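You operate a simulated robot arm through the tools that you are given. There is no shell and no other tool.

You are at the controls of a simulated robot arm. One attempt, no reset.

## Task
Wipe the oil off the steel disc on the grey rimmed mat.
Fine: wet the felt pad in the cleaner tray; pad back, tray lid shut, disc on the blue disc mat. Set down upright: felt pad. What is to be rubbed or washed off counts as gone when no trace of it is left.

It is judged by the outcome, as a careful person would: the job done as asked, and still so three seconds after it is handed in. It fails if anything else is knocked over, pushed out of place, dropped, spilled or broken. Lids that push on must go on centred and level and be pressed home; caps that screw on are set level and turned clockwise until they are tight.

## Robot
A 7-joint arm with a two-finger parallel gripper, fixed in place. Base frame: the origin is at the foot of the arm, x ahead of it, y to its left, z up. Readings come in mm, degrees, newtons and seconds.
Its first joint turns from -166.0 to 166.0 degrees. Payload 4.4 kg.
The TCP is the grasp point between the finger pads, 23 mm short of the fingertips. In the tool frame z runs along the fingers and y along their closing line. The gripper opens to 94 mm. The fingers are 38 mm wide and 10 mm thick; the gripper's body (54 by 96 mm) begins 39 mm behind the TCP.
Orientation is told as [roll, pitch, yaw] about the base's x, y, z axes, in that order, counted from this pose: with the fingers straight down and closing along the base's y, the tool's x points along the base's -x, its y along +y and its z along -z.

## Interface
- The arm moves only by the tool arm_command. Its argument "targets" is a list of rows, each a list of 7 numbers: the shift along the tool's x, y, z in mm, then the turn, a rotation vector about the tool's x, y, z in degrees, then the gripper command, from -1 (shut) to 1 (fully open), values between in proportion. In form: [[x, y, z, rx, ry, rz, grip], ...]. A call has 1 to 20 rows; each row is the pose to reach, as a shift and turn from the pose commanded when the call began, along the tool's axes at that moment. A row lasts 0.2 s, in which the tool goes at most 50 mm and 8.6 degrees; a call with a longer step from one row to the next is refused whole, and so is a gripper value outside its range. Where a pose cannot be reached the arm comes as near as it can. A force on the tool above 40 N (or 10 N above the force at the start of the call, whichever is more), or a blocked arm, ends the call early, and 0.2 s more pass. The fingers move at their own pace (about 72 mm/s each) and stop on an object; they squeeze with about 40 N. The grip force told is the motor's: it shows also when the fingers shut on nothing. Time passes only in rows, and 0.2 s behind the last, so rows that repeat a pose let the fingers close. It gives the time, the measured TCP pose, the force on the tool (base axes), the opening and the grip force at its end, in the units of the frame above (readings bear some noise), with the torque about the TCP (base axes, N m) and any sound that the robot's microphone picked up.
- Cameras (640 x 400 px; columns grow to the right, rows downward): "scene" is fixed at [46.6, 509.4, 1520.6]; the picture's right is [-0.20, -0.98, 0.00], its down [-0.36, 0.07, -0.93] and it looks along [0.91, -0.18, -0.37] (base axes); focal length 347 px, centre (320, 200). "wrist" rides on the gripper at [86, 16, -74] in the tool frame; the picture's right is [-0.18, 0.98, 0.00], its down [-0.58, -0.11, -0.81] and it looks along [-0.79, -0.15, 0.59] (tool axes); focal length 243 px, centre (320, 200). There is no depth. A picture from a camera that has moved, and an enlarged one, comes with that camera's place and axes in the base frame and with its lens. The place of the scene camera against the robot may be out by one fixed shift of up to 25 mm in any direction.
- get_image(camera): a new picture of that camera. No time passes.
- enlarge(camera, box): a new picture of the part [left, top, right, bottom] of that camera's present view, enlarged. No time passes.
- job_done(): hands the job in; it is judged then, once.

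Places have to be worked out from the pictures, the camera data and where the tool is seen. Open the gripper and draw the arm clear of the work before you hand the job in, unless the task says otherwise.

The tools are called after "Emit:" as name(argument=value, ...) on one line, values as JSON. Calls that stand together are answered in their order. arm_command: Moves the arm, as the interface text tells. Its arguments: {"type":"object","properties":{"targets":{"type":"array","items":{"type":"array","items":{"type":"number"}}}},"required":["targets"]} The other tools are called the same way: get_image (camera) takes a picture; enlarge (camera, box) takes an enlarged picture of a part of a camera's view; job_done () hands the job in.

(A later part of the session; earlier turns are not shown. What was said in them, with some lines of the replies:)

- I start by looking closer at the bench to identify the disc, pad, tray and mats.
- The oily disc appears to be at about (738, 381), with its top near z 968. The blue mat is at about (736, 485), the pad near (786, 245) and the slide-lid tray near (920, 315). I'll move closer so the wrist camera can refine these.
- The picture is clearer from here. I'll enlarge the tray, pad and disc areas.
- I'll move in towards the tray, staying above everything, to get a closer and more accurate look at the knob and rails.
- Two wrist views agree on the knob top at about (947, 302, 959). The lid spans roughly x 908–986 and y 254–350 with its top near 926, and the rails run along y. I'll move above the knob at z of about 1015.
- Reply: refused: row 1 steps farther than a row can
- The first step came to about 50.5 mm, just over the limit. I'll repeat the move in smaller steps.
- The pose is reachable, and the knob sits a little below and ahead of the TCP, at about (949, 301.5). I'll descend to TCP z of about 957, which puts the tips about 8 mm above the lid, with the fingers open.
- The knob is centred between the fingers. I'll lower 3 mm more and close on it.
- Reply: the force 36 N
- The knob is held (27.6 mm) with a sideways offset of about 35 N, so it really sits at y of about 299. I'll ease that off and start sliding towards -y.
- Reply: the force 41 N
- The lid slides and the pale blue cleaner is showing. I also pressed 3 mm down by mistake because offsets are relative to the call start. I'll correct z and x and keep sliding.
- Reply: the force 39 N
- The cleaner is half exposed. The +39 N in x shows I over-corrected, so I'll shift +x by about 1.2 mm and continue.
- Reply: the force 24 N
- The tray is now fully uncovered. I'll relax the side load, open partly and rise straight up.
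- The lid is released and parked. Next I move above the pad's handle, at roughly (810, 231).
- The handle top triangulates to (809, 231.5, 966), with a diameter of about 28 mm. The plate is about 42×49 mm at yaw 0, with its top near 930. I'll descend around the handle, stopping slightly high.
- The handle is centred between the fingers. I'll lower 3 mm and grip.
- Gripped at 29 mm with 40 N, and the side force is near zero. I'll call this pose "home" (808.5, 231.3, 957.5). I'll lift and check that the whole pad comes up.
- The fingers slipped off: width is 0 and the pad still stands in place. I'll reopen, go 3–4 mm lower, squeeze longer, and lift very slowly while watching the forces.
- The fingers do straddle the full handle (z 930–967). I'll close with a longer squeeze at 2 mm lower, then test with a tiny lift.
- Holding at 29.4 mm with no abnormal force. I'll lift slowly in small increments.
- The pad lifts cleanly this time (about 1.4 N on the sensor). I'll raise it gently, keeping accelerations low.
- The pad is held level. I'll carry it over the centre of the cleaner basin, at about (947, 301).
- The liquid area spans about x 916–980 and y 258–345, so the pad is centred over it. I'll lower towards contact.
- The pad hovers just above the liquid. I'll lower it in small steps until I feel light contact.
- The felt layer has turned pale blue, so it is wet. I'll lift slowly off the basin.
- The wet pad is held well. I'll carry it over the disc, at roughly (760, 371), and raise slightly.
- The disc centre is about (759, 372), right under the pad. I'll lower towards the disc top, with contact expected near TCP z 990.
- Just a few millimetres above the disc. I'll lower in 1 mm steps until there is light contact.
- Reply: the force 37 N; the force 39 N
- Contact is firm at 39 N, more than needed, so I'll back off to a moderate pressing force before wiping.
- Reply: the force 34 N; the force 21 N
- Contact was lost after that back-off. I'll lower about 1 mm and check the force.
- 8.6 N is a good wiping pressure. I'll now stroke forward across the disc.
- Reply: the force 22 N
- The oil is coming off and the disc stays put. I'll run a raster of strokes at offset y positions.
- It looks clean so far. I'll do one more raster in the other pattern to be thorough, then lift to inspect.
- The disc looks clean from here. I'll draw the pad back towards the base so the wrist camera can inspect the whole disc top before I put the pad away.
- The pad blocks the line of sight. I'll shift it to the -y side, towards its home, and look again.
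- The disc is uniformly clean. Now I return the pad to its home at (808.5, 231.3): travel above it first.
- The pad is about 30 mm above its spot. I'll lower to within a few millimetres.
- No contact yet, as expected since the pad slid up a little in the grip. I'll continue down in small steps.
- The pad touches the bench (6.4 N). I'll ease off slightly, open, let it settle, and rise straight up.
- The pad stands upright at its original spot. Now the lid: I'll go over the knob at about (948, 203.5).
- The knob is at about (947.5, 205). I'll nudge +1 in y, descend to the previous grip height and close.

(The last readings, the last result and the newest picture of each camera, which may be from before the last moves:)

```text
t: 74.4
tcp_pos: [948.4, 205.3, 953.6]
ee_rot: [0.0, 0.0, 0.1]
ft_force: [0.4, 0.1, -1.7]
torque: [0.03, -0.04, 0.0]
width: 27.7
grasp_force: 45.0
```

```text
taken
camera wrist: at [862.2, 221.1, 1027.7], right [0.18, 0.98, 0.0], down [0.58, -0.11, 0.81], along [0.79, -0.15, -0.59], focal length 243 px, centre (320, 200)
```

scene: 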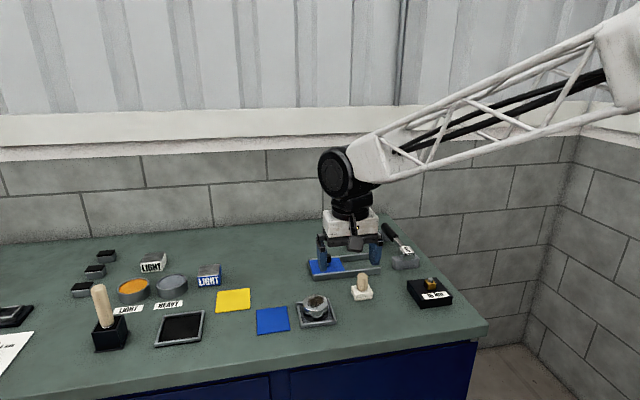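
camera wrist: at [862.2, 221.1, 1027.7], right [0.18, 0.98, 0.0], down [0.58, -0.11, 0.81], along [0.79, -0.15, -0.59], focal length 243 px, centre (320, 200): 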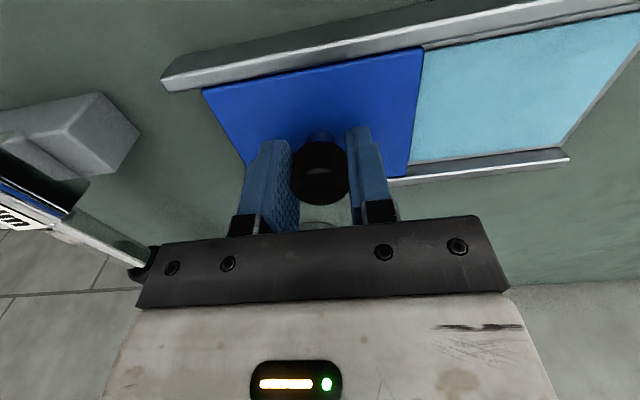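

Gripped with no side loads. Sliding the lid back towards +y.

Emit:
arm_command(targets=[[0, 5, 0, 0, 0, 0, -1], [0, 13, 0, 0, 0, 0, -1], [0, 22, 0, 0, 0, 0, -1], [0, 31, 0, 0, 0, 0, -1], [0, 40, 0, 0, 0, 0, -1]])

```text
t: 75.6
tcp_pos: [948.4, 244.1, 952.8]
ee_rot: [0.0, 0.1, 0.0]
ft_force: [0.1, -0.8, -2.5]
torque: [0.07, -0.5, -0.03]
width: 27.6
grasp_force: 45.4
```

Emit:
arm_command(targets=[[0, 8, 0, 0, 0, 0, -1], [0, 17, 0, 0, 0, 0, -1], [0, 26, 0, 0, 0, 0, -1], [0, 34, 0, 0, 0, 0, -1], [0, 41, 0, 0, 0, 0, -1], [0, 46, 0, 0, 0, 0, -1]])

Emit:
get_image(camera="wrist")

```text
t: 77.0
tcp_pos: [949.1, 289.3, 952.5]
ee_rot: [0.0, 0.0, 0.0]
ft_force: [8.9, -1.9, 5.7]
torque: [0.03, -0.23, 0.11]
width: 27.8
grasp_force: 44.8
```

```text
taken
camera wrist: at [862.1, 306.6, 1027.6], right [0.18, 0.98, 0.0], down [0.58, -0.11, 0.81], along [0.79, -0.15, -0.59], focal length 243 px, centre (320, 200)
```

wrist: 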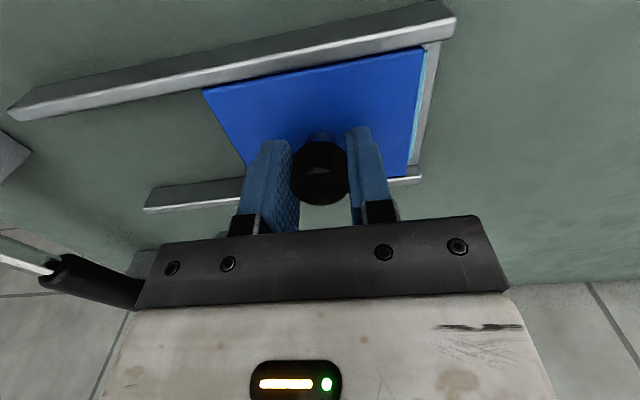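

Only about 10 mm to go. I'll push in small steps until the end stop is felt.

Emit:
arm_command(targets=[[-0.2, 3, 0, 0, 0, 0, -1], [-0.2, 6, 0, 0, 0, 0, -1], [-0.2, 8, 0, 0, 0, 0, -1], [-0.2, 9, 0, 0, 0, 0, -1], [-0.2, 10, 0, 0, 0, 0, -1], [-0.2, 11, 0, 0, 0, 0, -1], [-0.2, 12, 0, 0, 0, 0, -1]])

Emit:
get_image(camera="wrist")

Emit:
enlarge(camera="scene", box=[290, 220, 390, 290])

```text
t: 78.6
tcp_pos: [948.9, 300.6, 952.3]
ee_rot: [0.0, 0.0, 0.1]
ft_force: [-14.5, -23.3, 14.4]
torque: [-0.19, -0.04, -0.06]
width: 27.5
grasp_force: 45.1
```

```text
taken
camera wrist: at [862.3, 317.6, 1027.7], right [0.18, 0.98, 0.0], down [0.58, -0.11, 0.81], along [0.79, -0.15, -0.59], focal length 243 px, centre (320, 200)
```

wrist: 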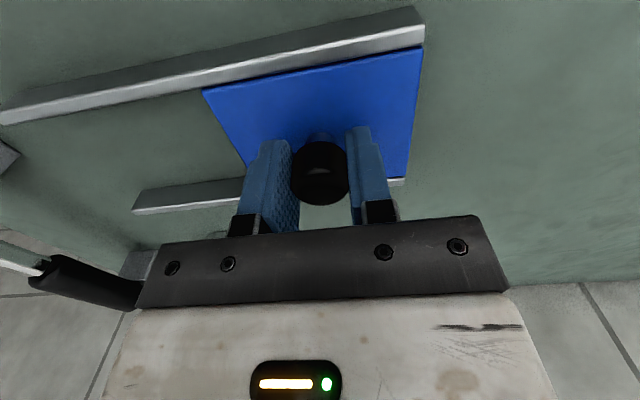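

```text
5.71 times, centred on (340, 255) of scene
camera zoom: at [46.6, 509.4, 1520.6], right [-0.2, -0.98, 0.0], down [-0.36, 0.07, -0.93], along [0.91, -0.18, -0.37], focal length 1983 px, centre (206, -114)
```

zoom: 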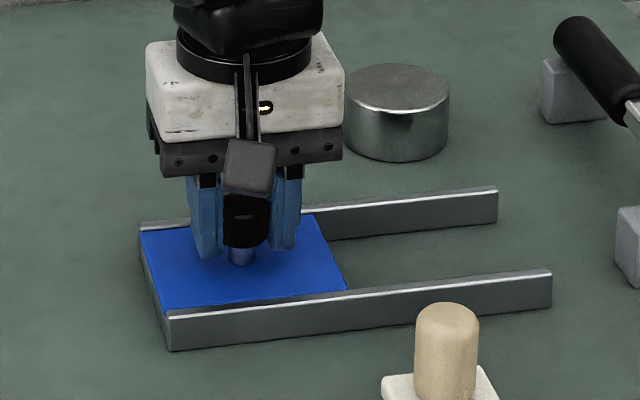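

The lid is fully shut against its stop (-23 N in y), and the tray hasn't moved. I'll relieve the load, open and rise.

Emit:
arm_command(targets=[[0.3, -0.6, -0.3, 0, 0, 0, -1], [0.3, -0.6, -0.3, 0, 0, 0, -0.3], [0.3, -0.6, -0.3, 0, 0, 0, 0.2], [0.3, -0.6, -0.3, 0, 0, 0, 0.2], [0.3, -0.6, -15, 0, 0, 0, 0.2], [0.3, -0.6, -50, 0, 0, 0, 0.2], [0.3, -0.6, -90, 0, 0, 0, 0.2], [0.3, -0.6, -110, 0, 0, 0, 0.2]])

Emit:
get_image(camera="wrist")

Emit:
enlarge(camera="scene", box=[240, 230, 400, 330])

```text
t: 80.4
tcp_pos: [948.5, 300.8, 1063.3]
ee_rot: [0.1, 0.0, 0.0]
ft_force: [0.0, -0.2, -1.0]
torque: [-0.01, -0.03, 0.02]
width: 56.4
grasp_force: 0.0
```

```text
taken
camera wrist: at [862.3, 317.9, 1137.7], right [0.18, 0.98, 0.0], down [0.58, -0.11, 0.81], along [0.79, -0.15, -0.59], focal length 243 px, centre (320, 200)
```

wrist: 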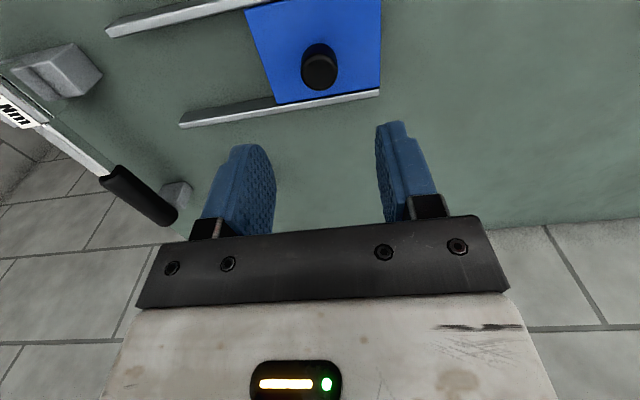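

```text
4.00 times, centred on (320, 280) of scene
camera zoom: at [46.6, 509.4, 1520.6], right [-0.2, -0.98, 0.0], down [-0.36, 0.07, -0.93], along [0.91, -0.18, -0.37], focal length 1388 px, centre (320, -120)
```

zoom: 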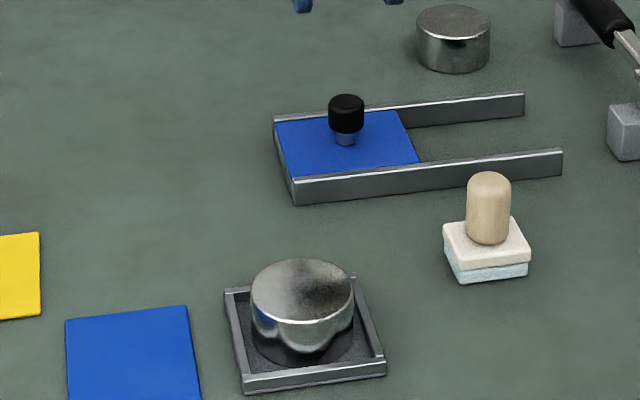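

The lid is shut and the pad is in place. The dark area on the disc is probably the reflection of the arm, which I'll verify up close. I'll move above the disc with the gripper fully open.

Emit:
arm_command(targets=[[30, 11, 0, 0, 0, 0, 0.2], [70, 26, 0, 0, 0, 0, 0.6], [110, 41, 0, 0, 0, 0, 1], [150, 56, 0, 0, 0, 0, 1], [180, 67, 0, 0, 0, 0, 1], [189.5, 71, 0, 0, 0, 0, 1], [189.5, 71, 0, 0, 0, 0, 1]])

Emit:
get_image(camera="wrist")

Emit:
enlarge(camera="wrist", box=[240, 0, 400, 120])

Emit:
enlarge(camera="scene", box=[260, 250, 360, 330])

```text
t: 82.0
tcp_pos: [758.3, 371.2, 1062.9]
ee_rot: [0.0, 0.0, 0.0]
ft_force: [0.0, -0.3, -0.6]
torque: [-0.03, -0.03, -0.01]
width: 94.2
grasp_force: 0.0
```

```text
taken
camera wrist: at [672.2, 388.7, 1137.4], right [0.18, 0.98, 0.0], down [0.58, -0.11, 0.81], along [0.79, -0.15, -0.59], focal length 243 px, centre (320, 200)
```

wrist: 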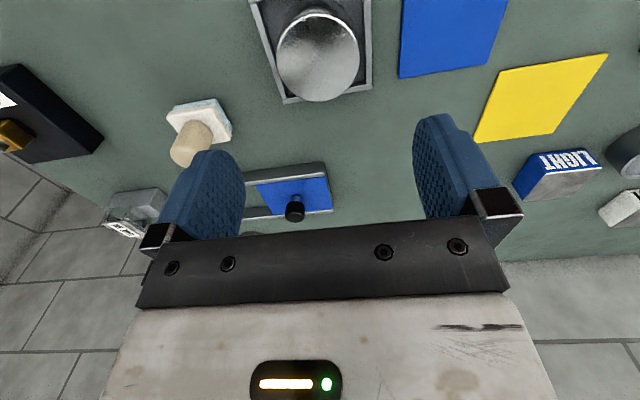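

```text
3.33 times, centred on (320, 60) of wrist
camera zoom: at [672.2, 388.7, 1137.4], right [0.18, 0.98, 0.0], down [0.58, -0.11, 0.81], along [0.79, -0.15, -0.59], focal length 809 px, centre (320, 667)
```

zoom: 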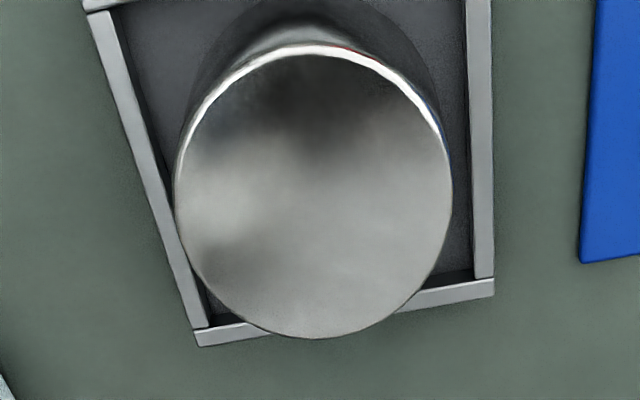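

```text
5.00 times, centred on (310, 290) of scene
camera zoom: at [46.6, 509.4, 1520.6], right [-0.2, -0.98, 0.0], down [-0.36, 0.07, -0.93], along [0.91, -0.18, -0.37], focal length 1735 px, centre (370, -250)
```

zoom: 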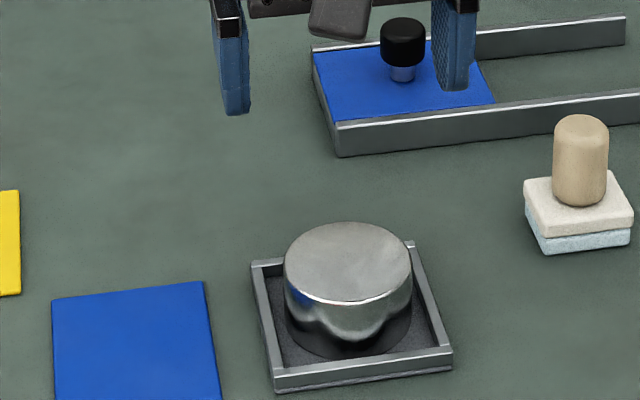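

The dark patches have moved with the gripper, so they are reflections and the disc is clean. Its centre is about (760, 371.7) with a diameter of about 62 mm. I'll descend with the fingers straddling it, stopping above the grip height to check.

Emit:
arm_command(targets=[[-2, -0.7, 30, 0, 0, 0, 1], [-2, -0.7, 60, 0, 0, 0, 1], [-2, -0.7, 85, 0, 0, 0, 1], [-2, -0.7, 98, 0, 0, 0, 1], [-2, -0.7, 98, 0, 0, 0, 1]])

Emit:
get_image(camera="wrist")

Emit:
enlarge(camera="scene", box=[260, 250, 360, 330])

```text
t: 83.2
tcp_pos: [760.7, 372.2, 965.3]
ee_rot: [0.0, 0.0, 0.0]
ft_force: [0.3, 0.6, -0.2]
torque: [0.02, -0.01, 0.04]
width: 94.3
grasp_force: 0.2
```

```text
taken
camera wrist: at [674.4, 388.2, 1040.2], right [0.18, 0.98, 0.0], down [0.58, -0.11, 0.81], along [0.79, -0.15, -0.59], focal length 243 px, centre (320, 200)
```

wrist: 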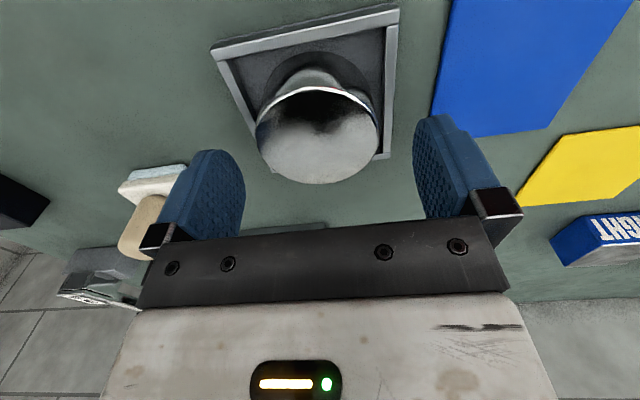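

```text
5.00 times, centred on (310, 290) of scene
camera zoom: at [46.6, 509.4, 1520.6], right [-0.2, -0.98, 0.0], down [-0.36, 0.07, -0.93], along [0.91, -0.18, -0.37], focal length 1735 px, centre (370, -250)
```

zoom: 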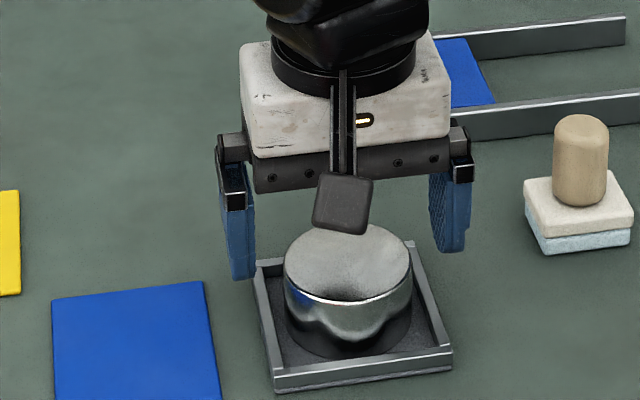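

The disc is centred between the fingers, with the tips still clear of the rim. I'll go down 22 mm more (tips near z 920) and check before closing.

Emit:
arm_command(targets=[[0, -0.5, 8, 0, 0, 0, 1], [0, -0.5, 15, 0, 0, 0, 1], [0, -0.5, 20, 0, 0, 0, 1], [0, -0.5, 22, 0, 0, 0, 1], [0, -0.5, 22, 0, 0, 0, 1]])

Emit:
get_image(camera="wrist")

Emit:
enlarge(camera="scene", box=[260, 250, 360, 330])

```text
t: 84.4
tcp_pos: [760.4, 370.5, 942.8]
ee_rot: [0.0, 0.0, 0.0]
ft_force: [0.7, 0.0, -0.1]
torque: [0.02, 0.05, 0.0]
width: 94.2
grasp_force: 0.1
```

```text
taken
camera wrist: at [674.5, 388.0, 1017.7], right [0.18, 0.98, 0.0], down [0.58, -0.11, 0.81], along [0.79, -0.15, -0.59], focal length 243 px, centre (320, 200)
```

wrist: 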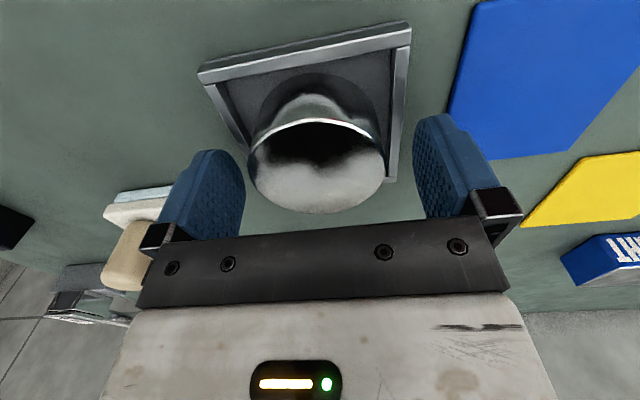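

```text
5.00 times, centred on (310, 290) of scene
camera zoom: at [46.6, 509.4, 1520.6], right [-0.2, -0.98, 0.0], down [-0.36, 0.07, -0.93], along [0.91, -0.18, -0.37], focal length 1735 px, centre (370, -250)
```

zoom: 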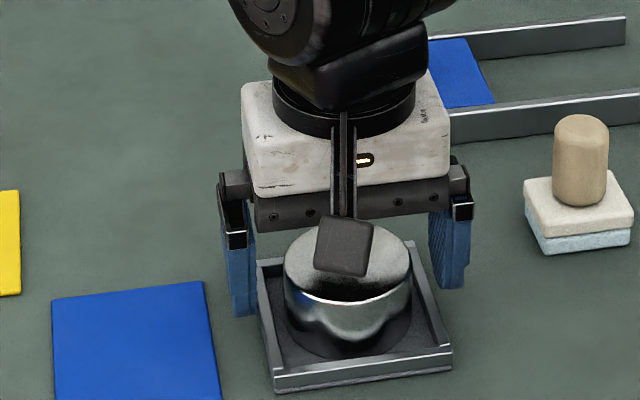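

The fingertips sit well above the rim. I'll go 4 mm lower for a deeper hold and then close gently on the disc.

Emit:
arm_command(targets=[[0, 0, 2, 0, 0, 0, 1], [0, 0, 4, 0, 0, 0, 1], [0, 0, 4, 0, 0, 0, 0.6], [0, 0, 4, 0, 0, 0, 0.4], [0, 0, 4, 0, 0, 0, 0.2], [0, 0, 4, 0, 0, 0, -1], [0, 0, 4, 0, 0, 0, -1], [0, 0, 4, 0, 0, 0, -1], [0, 0, 4, 0, 0, 0, -1]])

Emit:
get_image(camera="wrist")

Emit:
enlarge(camera="scene", box=[260, 250, 360, 330])

```text
t: 86.4
tcp_pos: [760.5, 370.6, 939.4]
ee_rot: [0.0, 0.0, 0.1]
ft_force: [1.2, -3.8, 0.2]
torque: [-0.19, -0.07, -0.05]
width: 65.9
grasp_force: 39.9
```

```text
taken
camera wrist: at [674.5, 388.0, 1013.6], right [0.18, 0.98, 0.0], down [0.58, -0.11, 0.81], along [0.79, -0.15, -0.59], focal length 243 px, centre (320, 200)
```

wrist: 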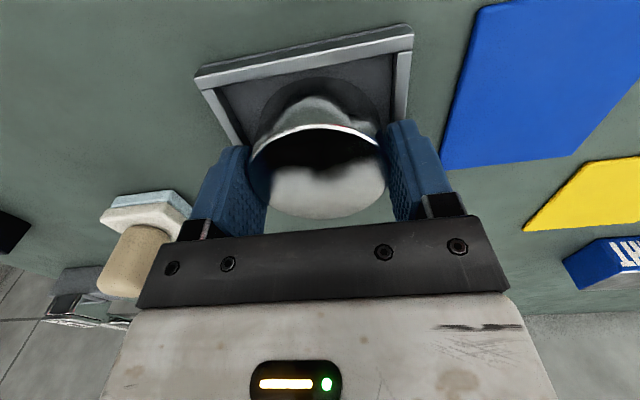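

```text
5.00 times, centred on (310, 290) of scene
camera zoom: at [46.6, 509.4, 1520.6], right [-0.2, -0.98, 0.0], down [-0.36, 0.07, -0.93], along [0.91, -0.18, -0.37], focal length 1735 px, centre (370, -250)
```

zoom: 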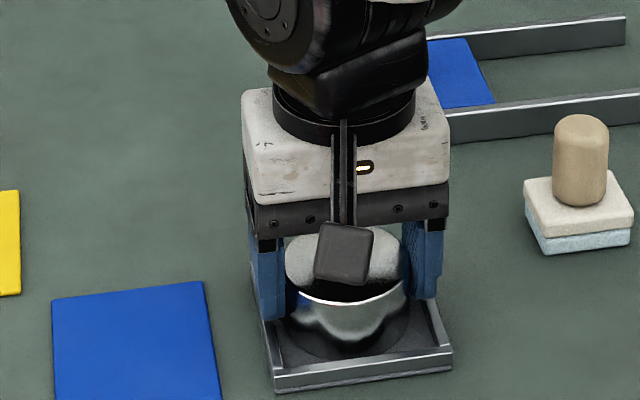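

The disc is gripped at 65.9 mm. I'll test with a very slow lift.

Emit:
arm_command(targets=[[0, 0, -0.5, 0, 0, 0, -1], [0, 0, -1, 0, 0, 0, -1], [0, 0, -2, 0, 0, 0, -1], [0, 0, -3, 0, 0, 0, -1], [0, 0, -4, 0, 0, 0, -1], [0, 0, -5, 0, 0, 0, -1]])

Emit:
enlarge(camera="scene", box=[260, 250, 360, 330])

Emit:
get_image(camera="wrist")

```text
t: 87.8
tcp_pos: [760.6, 371.8, 944.1]
ee_rot: [0.0, 0.0, 0.0]
ft_force: [0.7, 0.4, -7.0]
torque: [0.02, -0.01, 0.02]
width: 65.5
grasp_force: 40.3
```

```text
5.00 times, centred on (310, 290) of scene
camera zoom: at [46.6, 509.4, 1520.6], right [-0.2, -0.98, 0.0], down [-0.36, 0.07, -0.93], along [0.91, -0.18, -0.37], focal length 1735 px, centre (370, -250)
```

zoom: 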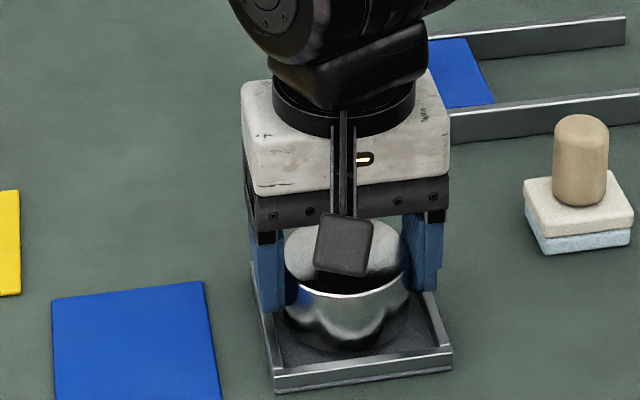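

```text
taken
camera wrist: at [674.4, 388.1, 1018.3], right [0.18, 0.98, 0.0], down [0.58, -0.11, 0.81], along [0.79, -0.15, -0.59], focal length 243 px, centre (320, 200)
```

wrist: 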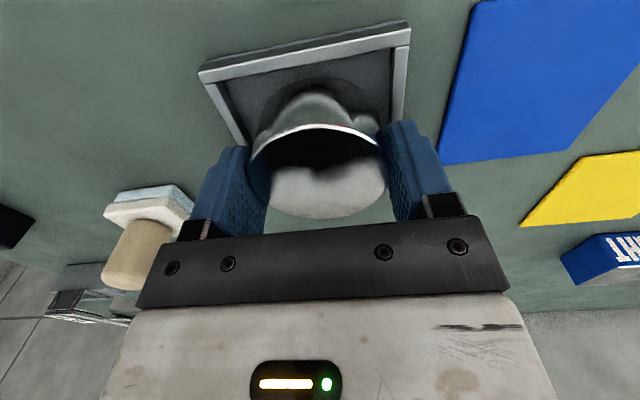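

The disc comes up cleanly (about 7 N). I'll raise it gradually, clear of the rim.

Emit:
arm_command(targets=[[0, 0, -3, 0, 0, 0, -1], [0, 0, -7, 0, 0, 0, -1], [0, 0, -12, 0, 0, 0, -1], [0, 0, -18, 0, 0, 0, -1], [0, 0, -24, 0, 0, 0, -1], [0, 0, -30, 0, 0, 0, -1], [0, 0, -36, 0, 0, 0, -1], [0, 0, -42, 0, 0, 0, -1], [0, 0, -48, 0, 0, 0, -1], [0, 0, -54, 0, 0, 0, -1], [0, 0, -58, 0, 0, 0, -1], [0, 0, -60, 0, 0, 0, -1], [0, 0, -60, 0, 0, 0, -1]])

Emit:
get_image(camera="wrist")

Emit:
enlarge(camera="wrist", box=[380, 0, 540, 110])

Emit:
enlarge(camera="scene", box=[240, 250, 360, 340])

```text
t: 90.6
tcp_pos: [761.6, 370.7, 1003.0]
ee_rot: [0.0, 0.1, 0.0]
ft_force: [0.0, -0.3, -6.5]
torque: [0.01, -0.01, 0.0]
width: 65.9
grasp_force: 40.5
```

```text
taken
camera wrist: at [674.8, 387.9, 1078.3], right [0.18, 0.98, 0.0], down [0.58, -0.11, 0.81], along [0.79, -0.15, -0.59], focal length 243 px, centre (320, 200)
```

wrist: 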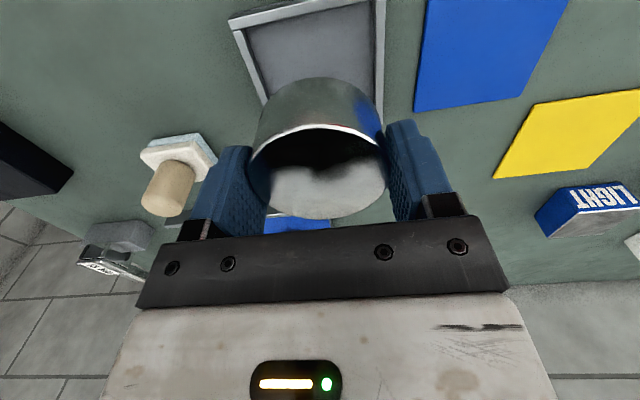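

```text
3.64 times, centred on (460, 55) of wrist
camera zoom: at [674.8, 387.9, 1078.3], right [0.18, 0.98, 0.0], down [0.58, -0.11, 0.81], along [0.79, -0.15, -0.59], focal length 882 px, centre (-189, 727)
```

zoom: 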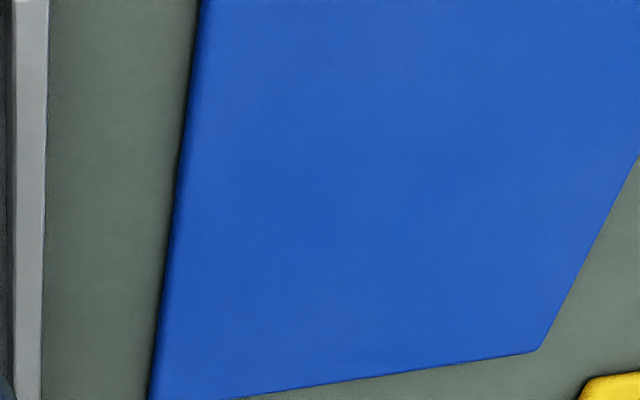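

```text
4.44 times, centred on (300, 295) of scene
camera zoom: at [46.6, 509.4, 1520.6], right [-0.2, -0.98, 0.0], down [-0.36, 0.07, -0.93], along [0.91, -0.18, -0.37], focal length 1542 px, centre (409, -222)
```

zoom: 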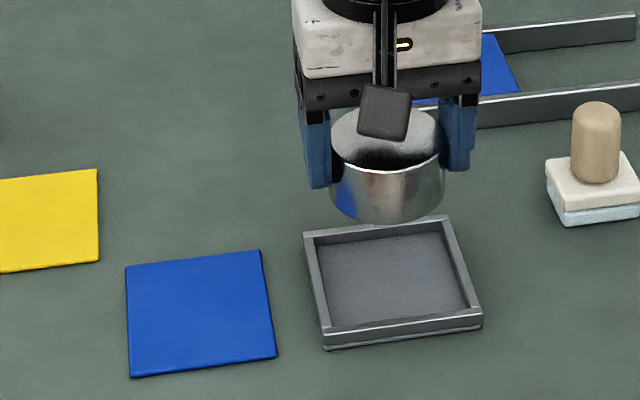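

The blue mat is about 90×80 mm with its centre around (761, 483.5), based on its offset from the grey mat plus the wrist views. I'll carry the disc over slowly at height.

Emit:
arm_command(targets=[[0, 3, 0, 0, 0, 0, -1], [0, 9, 0, 0, 0, 0, -1], [0, 17, 0, 0, 0, 0, -1], [0, 26, 0, 0, 0, 0, -1], [0, 36, 0, 0, 0, 0, -1], [0, 46, 0, 0, 0, 0, -1], [0, 56, 0, 0, 0, 0, -1], [0, 66, 0, 0, 0, 0, -1], [0, 76, 0, 0, 0, 0, -1], [0, 86, 0, 0, 0, 0, -1], [0, 95, 0, 0, 0, 0, -1], [0, 103, 0, 0, 0, 0, -1], [0, 109, 0, 0, 0, 0, -1], [0, 112, 0, 0, 0, 0, -1], [0, 112, 0, 0, 0, 0, -1]])

Emit:
get_image(camera="wrist")

Emit:
enlarge(camera="scene", box=[220, 250, 340, 340])

```text
t: 93.8
tcp_pos: [761.3, 483.1, 1002.8]
ee_rot: [0.0, 0.0, -0.1]
ft_force: [-0.1, -0.2, -7.2]
torque: [0.02, 0.02, 0.0]
width: 65.6
grasp_force: 40.4
```

```text
taken
camera wrist: at [674.6, 499.9, 1078.4], right [0.18, 0.98, 0.0], down [0.58, -0.11, 0.81], along [0.79, -0.15, -0.59], focal length 243 px, centre (320, 200)
```

wrist: 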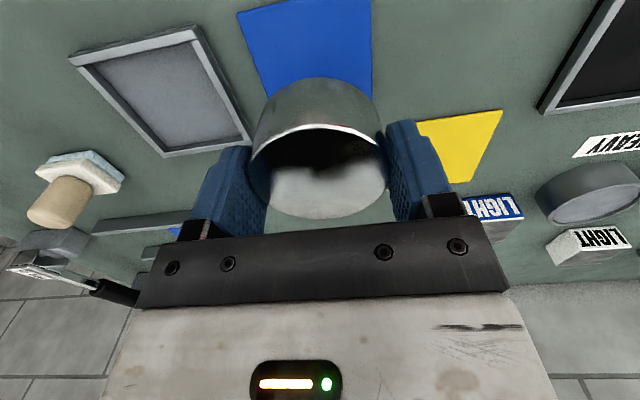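

```text
4.44 times, centred on (280, 295) of scene
camera zoom: at [46.6, 509.4, 1520.6], right [-0.2, -0.98, 0.0], down [-0.36, 0.07, -0.93], along [0.91, -0.18, -0.37], focal length 1542 px, centre (498, -222)
```

zoom: 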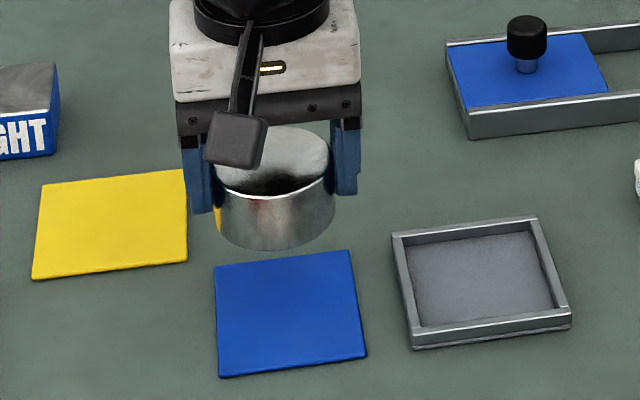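

The disc is lined up over the blue mat. I'll lower most of the way.

Emit:
arm_command(targets=[[0, 0, 3, 0, 0, 0, -1], [0, 0, 9, 0, 0, 0, -1], [0, 0, 17, 0, 0, 0, -1], [0, 0, 25, 0, 0, 0, -1], [0, 0, 33, 0, 0, 0, -1], [0, 0, 41, 0, 0, 0, -1], [0, 0, 48, 0, 0, 0, -1], [0, 0, 53, 0, 0, 0, -1], [0, 0, 56, 0, 0, 0, -1], [0, 0, 57, 0, 0, 0, -1]])

Emit:
get_image(camera="wrist")

Emit:
enlarge(camera="scene", box=[220, 250, 340, 340])

```text
t: 96.0
tcp_pos: [759.8, 482.9, 946.4]
ee_rot: [0.1, 0.0, 0.1]
ft_force: [-0.5, 0.4, -7.0]
torque: [0.01, 0.02, 0.03]
width: 65.7
grasp_force: 40.3
```

```text
taken
camera wrist: at [674.2, 499.9, 1021.1], right [0.18, 0.98, 0.0], down [0.58, -0.11, 0.81], along [0.79, -0.15, -0.59], focal length 243 px, centre (320, 200)
```

wrist: 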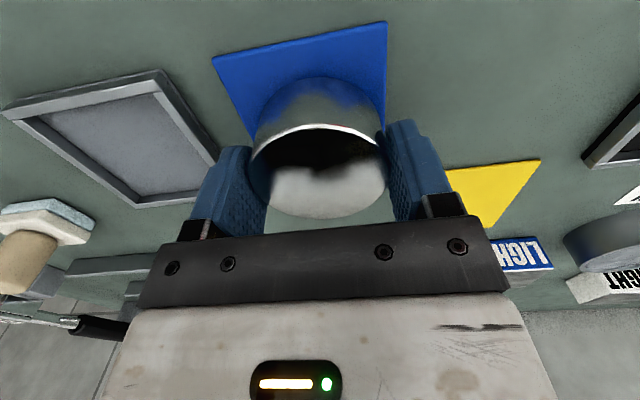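

```text
4.44 times, centred on (280, 295) of scene
camera zoom: at [46.6, 509.4, 1520.6], right [-0.2, -0.98, 0.0], down [-0.36, 0.07, -0.93], along [0.91, -0.18, -0.37], focal length 1542 px, centre (498, -222)
```

zoom: 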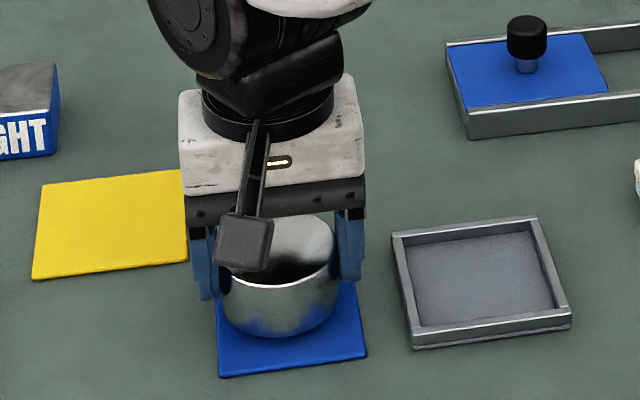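

Compared with the mat edges, the disc sits about 4 mm too far to +y. I'll shift it -4 mm in y and go down another 4 mm, then re-check.

Emit:
arm_command(targets=[[0, -1, 0, 0, 0, 0, -1], [0, -3, 1, 0, 0, 0, -1], [0, -4, 3, 0, 0, 0, -1], [0, -4, 4, 0, 0, 0, -1], [0, -4, 4, 0, 0, 0, -1]])

Emit:
get_image(camera="wrist")

Emit:
enlarge(camera="scene", box=[220, 250, 340, 340])

```text
t: 97.2
tcp_pos: [761.6, 479.0, 941.7]
ee_rot: [0.1, 0.0, 0.0]
ft_force: [0.2, 0.2, -6.8]
torque: [-0.01, -0.02, 0.0]
width: 65.8
grasp_force: 40.1
```

```text
taken
camera wrist: at [674.6, 495.8, 1017.0], right [0.18, 0.98, 0.0], down [0.58, -0.11, 0.81], along [0.79, -0.15, -0.59], focal length 243 px, centre (320, 200)
```

wrist: 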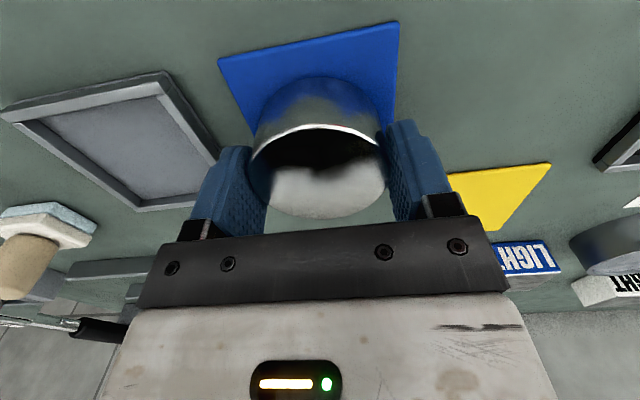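

```text
4.44 times, centred on (280, 295) of scene
camera zoom: at [46.6, 509.4, 1520.6], right [-0.2, -0.98, 0.0], down [-0.36, 0.07, -0.93], along [0.91, -0.18, -0.37], focal length 1542 px, centre (498, -222)
```

zoom: 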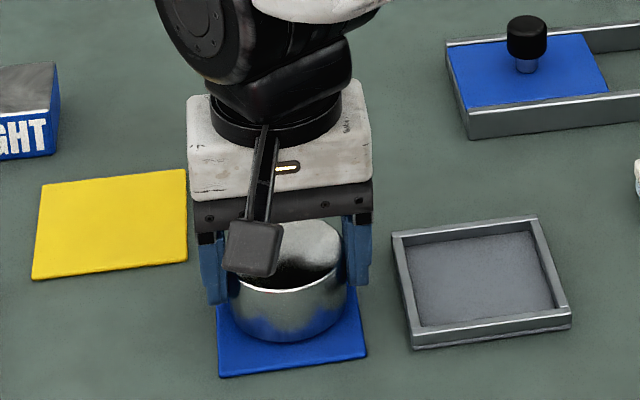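

The disc is now centred on the mat in both axes. I'll lower in small steps to contact.

Emit:
arm_command(targets=[[0, 0, 0.7, 0, 0, 0, -1], [0, 0, 1.4, 0, 0, 0, -1], [0, 0, 2, 0, 0, 0, -1]])

```text
t: 98.0
tcp_pos: [760.1, 479.2, 941.1]
ee_rot: [0.1, 0.0, 0.0]
ft_force: [0.4, -0.5, -6.9]
torque: [-0.01, 0.01, -0.01]
width: 65.8
grasp_force: 39.9
```

Emit:
arm_command(targets=[[0, 0, 0.6, 0, 0, 0, -1], [0, 0, 1.2, 0, 0, 0, -1]])

```text
t: 98.6
tcp_pos: [760.8, 478.6, 939.1]
ee_rot: [0.0, 0.1, 0.0]
ft_force: [-0.8, 0.4, -6.8]
torque: [0.02, -0.01, -0.01]
width: 65.7
grasp_force: 39.9
```

Emit:
arm_command(targets=[[0, 0, 0.6, 0, 0, 0, -1], [0, 0, 1, 0, 0, 0, -1]])

```text
t: 99.2
tcp_pos: [760.3, 480.1, 938.5]
ee_rot: [0.0, 0.0, -0.1]
ft_force: [-4.6, -6.4, 4.6]
torque: [-0.28, 0.51, 0.15]
width: 65.7
grasp_force: 39.7
```

The disc rests on the mat. I'll ease off slightly, open fully, wait, and rise straight up.

Emit:
arm_command(targets=[[0, 0, -0.2, 0, 0, 0, -1], [0, 0, -0.2, 0, 0, 0, 0.45], [0, 0, -0.2, 0, 0, 0, 0.6], [0, 0, -0.2, 0, 0, 0, 0.9], [0, 0, -0.2, 0, 0, 0, 0.9], [0, 0, -10, 0, 0, 0, 0.9], [0, 0, -40, 0, 0, 0, 0.9], [0, 0, -80, 0, 0, 0, 0.9], [0, 0, -120, 0, 0, 0, 0.9], [0, 0, -160, 0, 0, 0, 0.9]])

Emit:
get_image(camera="wrist")

Emit:
enlarge(camera="scene", box=[220, 250, 340, 340])

```text
t: 101.4
tcp_pos: [761.6, 479.3, 1097.8]
ee_rot: [0.0, 0.0, 0.0]
ft_force: [-0.3, 0.7, 0.2]
torque: [0.0, -0.01, 0.02]
width: 89.1
grasp_force: 0.0
```

```text
taken
camera wrist: at [675.0, 495.5, 1173.5], right [0.18, 0.98, 0.0], down [0.58, -0.11, 0.81], along [0.79, -0.15, -0.59], focal length 243 px, centre (320, 200)
```

wrist: 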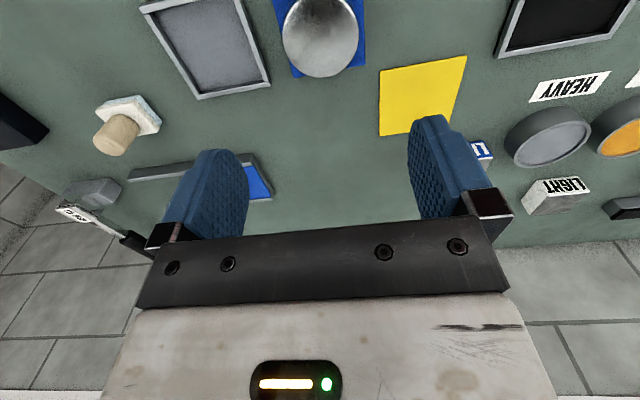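

```text
4.44 times, centred on (280, 295) of scene
camera zoom: at [46.6, 509.4, 1520.6], right [-0.2, -0.98, 0.0], down [-0.36, 0.07, -0.93], along [0.91, -0.18, -0.37], focal length 1542 px, centre (498, -222)
```

zoom: 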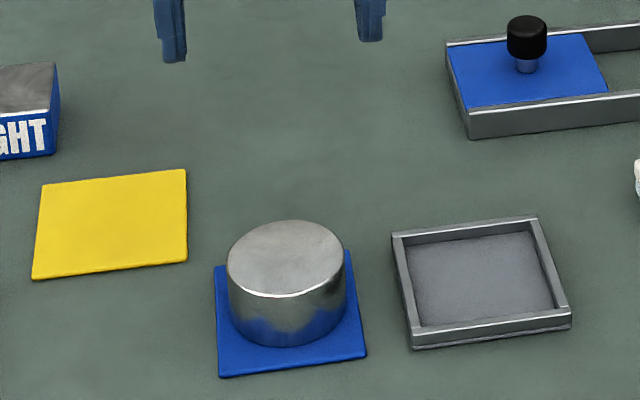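

The disc sits centred on the blue mat. I'll withdraw the arm to near its start pose and do a final inspection.

Emit:
arm_command(targets=[[30, 0, -25, 0, 0, 0, 1], [65, 0, -50, 0, 0, 0, 1], [100, 0, -75, 0, 0, 0, 1], [135, 5, -100, 0, 0, 0, 1], [165, 8, -130, 0, 0, 0, 1], [190, 10, -165, 0, 0, 0, 1], [197, 10, -190, 0, 0, 0, 1], [197, 10, -190, 0, 0, 0, 1]])

Emit:
get_image(camera="scene")

Emit:
enlarge(camera="scene", box=[255, 275, 325, 335])

Emit:
enlarge(camera="wrist", box=[180, 40, 420, 240])

Emit:
enlarge(camera="wrist", box=[290, 60, 370, 130])

Emit:
enlarge(camera="scene", box=[290, 220, 420, 310])

```text
t: 103.2
tcp_pos: [563.4, 490.3, 1288.7]
ee_rot: [-0.1, 0.0, 0.0]
ft_force: [0.0, -1.0, -0.1]
torque: [0.0, -0.02, -0.02]
width: 94.1
grasp_force: 0.0
```

```text
taken
```

scene: 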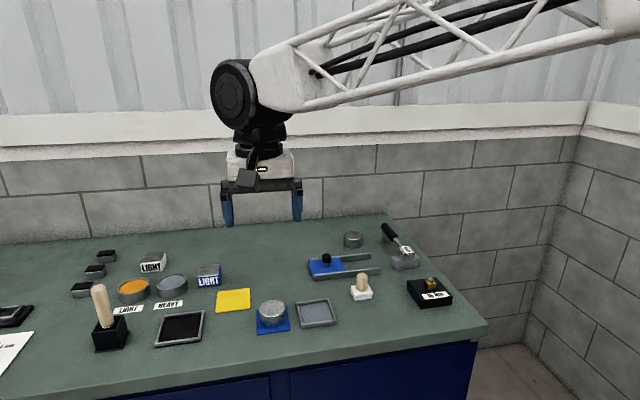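

```text
6.67 times, centred on (290, 305) of scene
camera zoom: at [46.6, 509.4, 1520.6], right [-0.2, -0.98, 0.0], down [-0.36, 0.07, -0.93], along [0.91, -0.18, -0.37], focal length 2313 px, centre (520, -500)
```

zoom: 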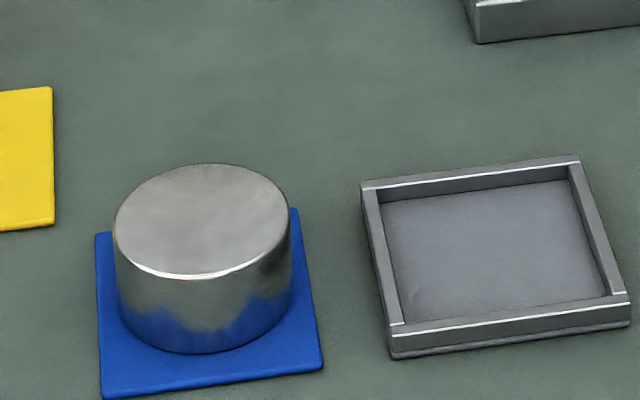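

```text
2.00 times, centred on (300, 140) of wrist
camera zoom: at [477.0, 506.2, 1363.3], right [0.18, 0.98, 0.0], down [0.58, -0.11, 0.81], along [0.79, -0.15, -0.59], focal length 485 px, centre (360, 320)
```

zoom: 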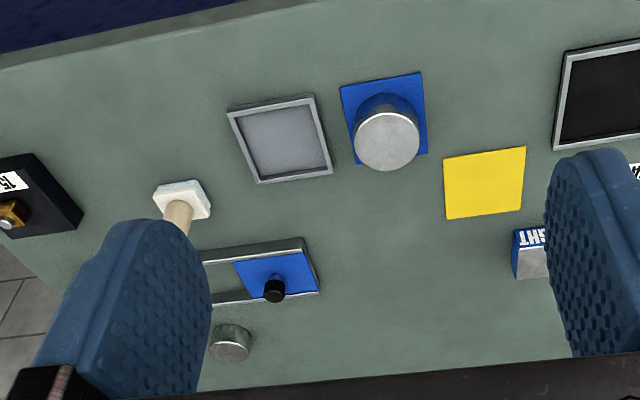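

```text
5.71 times, centred on (330, 95) of wrist
camera zoom: at [477.0, 506.2, 1363.3], right [0.18, 0.98, 0.0], down [0.58, -0.11, 0.81], along [0.79, -0.15, -0.59], focal length 1386 px, centre (263, 800)
```

zoom: 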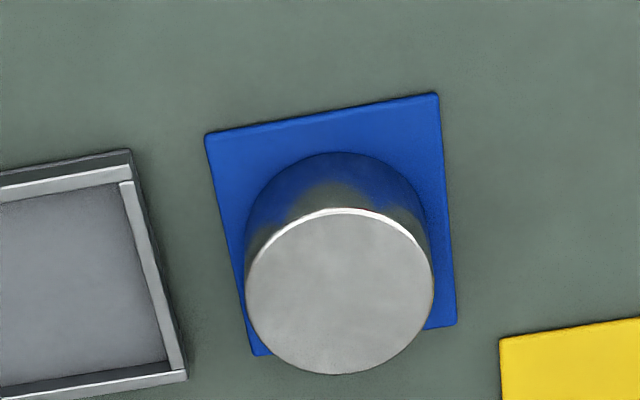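

```text
4.44 times, centred on (355, 265) of scene
camera zoom: at [46.6, 509.4, 1520.6], right [-0.2, -0.98, 0.0], down [-0.36, 0.07, -0.93], along [0.91, -0.18, -0.37], focal length 1542 px, centre (164, -89)
```

zoom: 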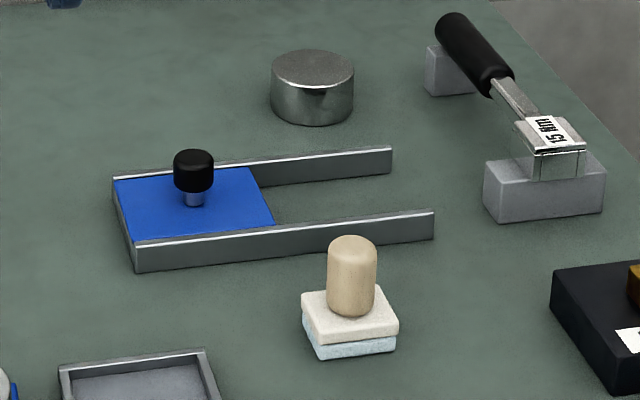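

All the checks look right: the disc is uniformly clean and centred on the blue mat, and the pad is upright at its spot. The tray lid is fully shut, and nothing else has moved. The gripper is open and clear, so I'm handing the job in.

Emit:
job_done()

```text
The job is handed in.
```

The steel disc is wiped clean and sits centred on the blue disc mat. In the close-up views after wiping, the top shows no trace of oil.

- **Felt pad:** wetted in the cleaner tray, used for the wipe, and set back upright within a millimetre or two of its original spot.
- **Tray lid:** slid shut until it met its end stop.
- **First grip on the pad:** the fingers slipped off the handle once before any cleaning. The pad stayed standing where it was, and the second grip held.
- **Pressing force:** the first touch on the disc reached 39 N, more than needed. I backed off, and the readings while wiping were about 10–20 N. The disc did not move.
- **Everything else:** no other item on the bench looks moved. The gripper is open and the arm is back near its starting pose.
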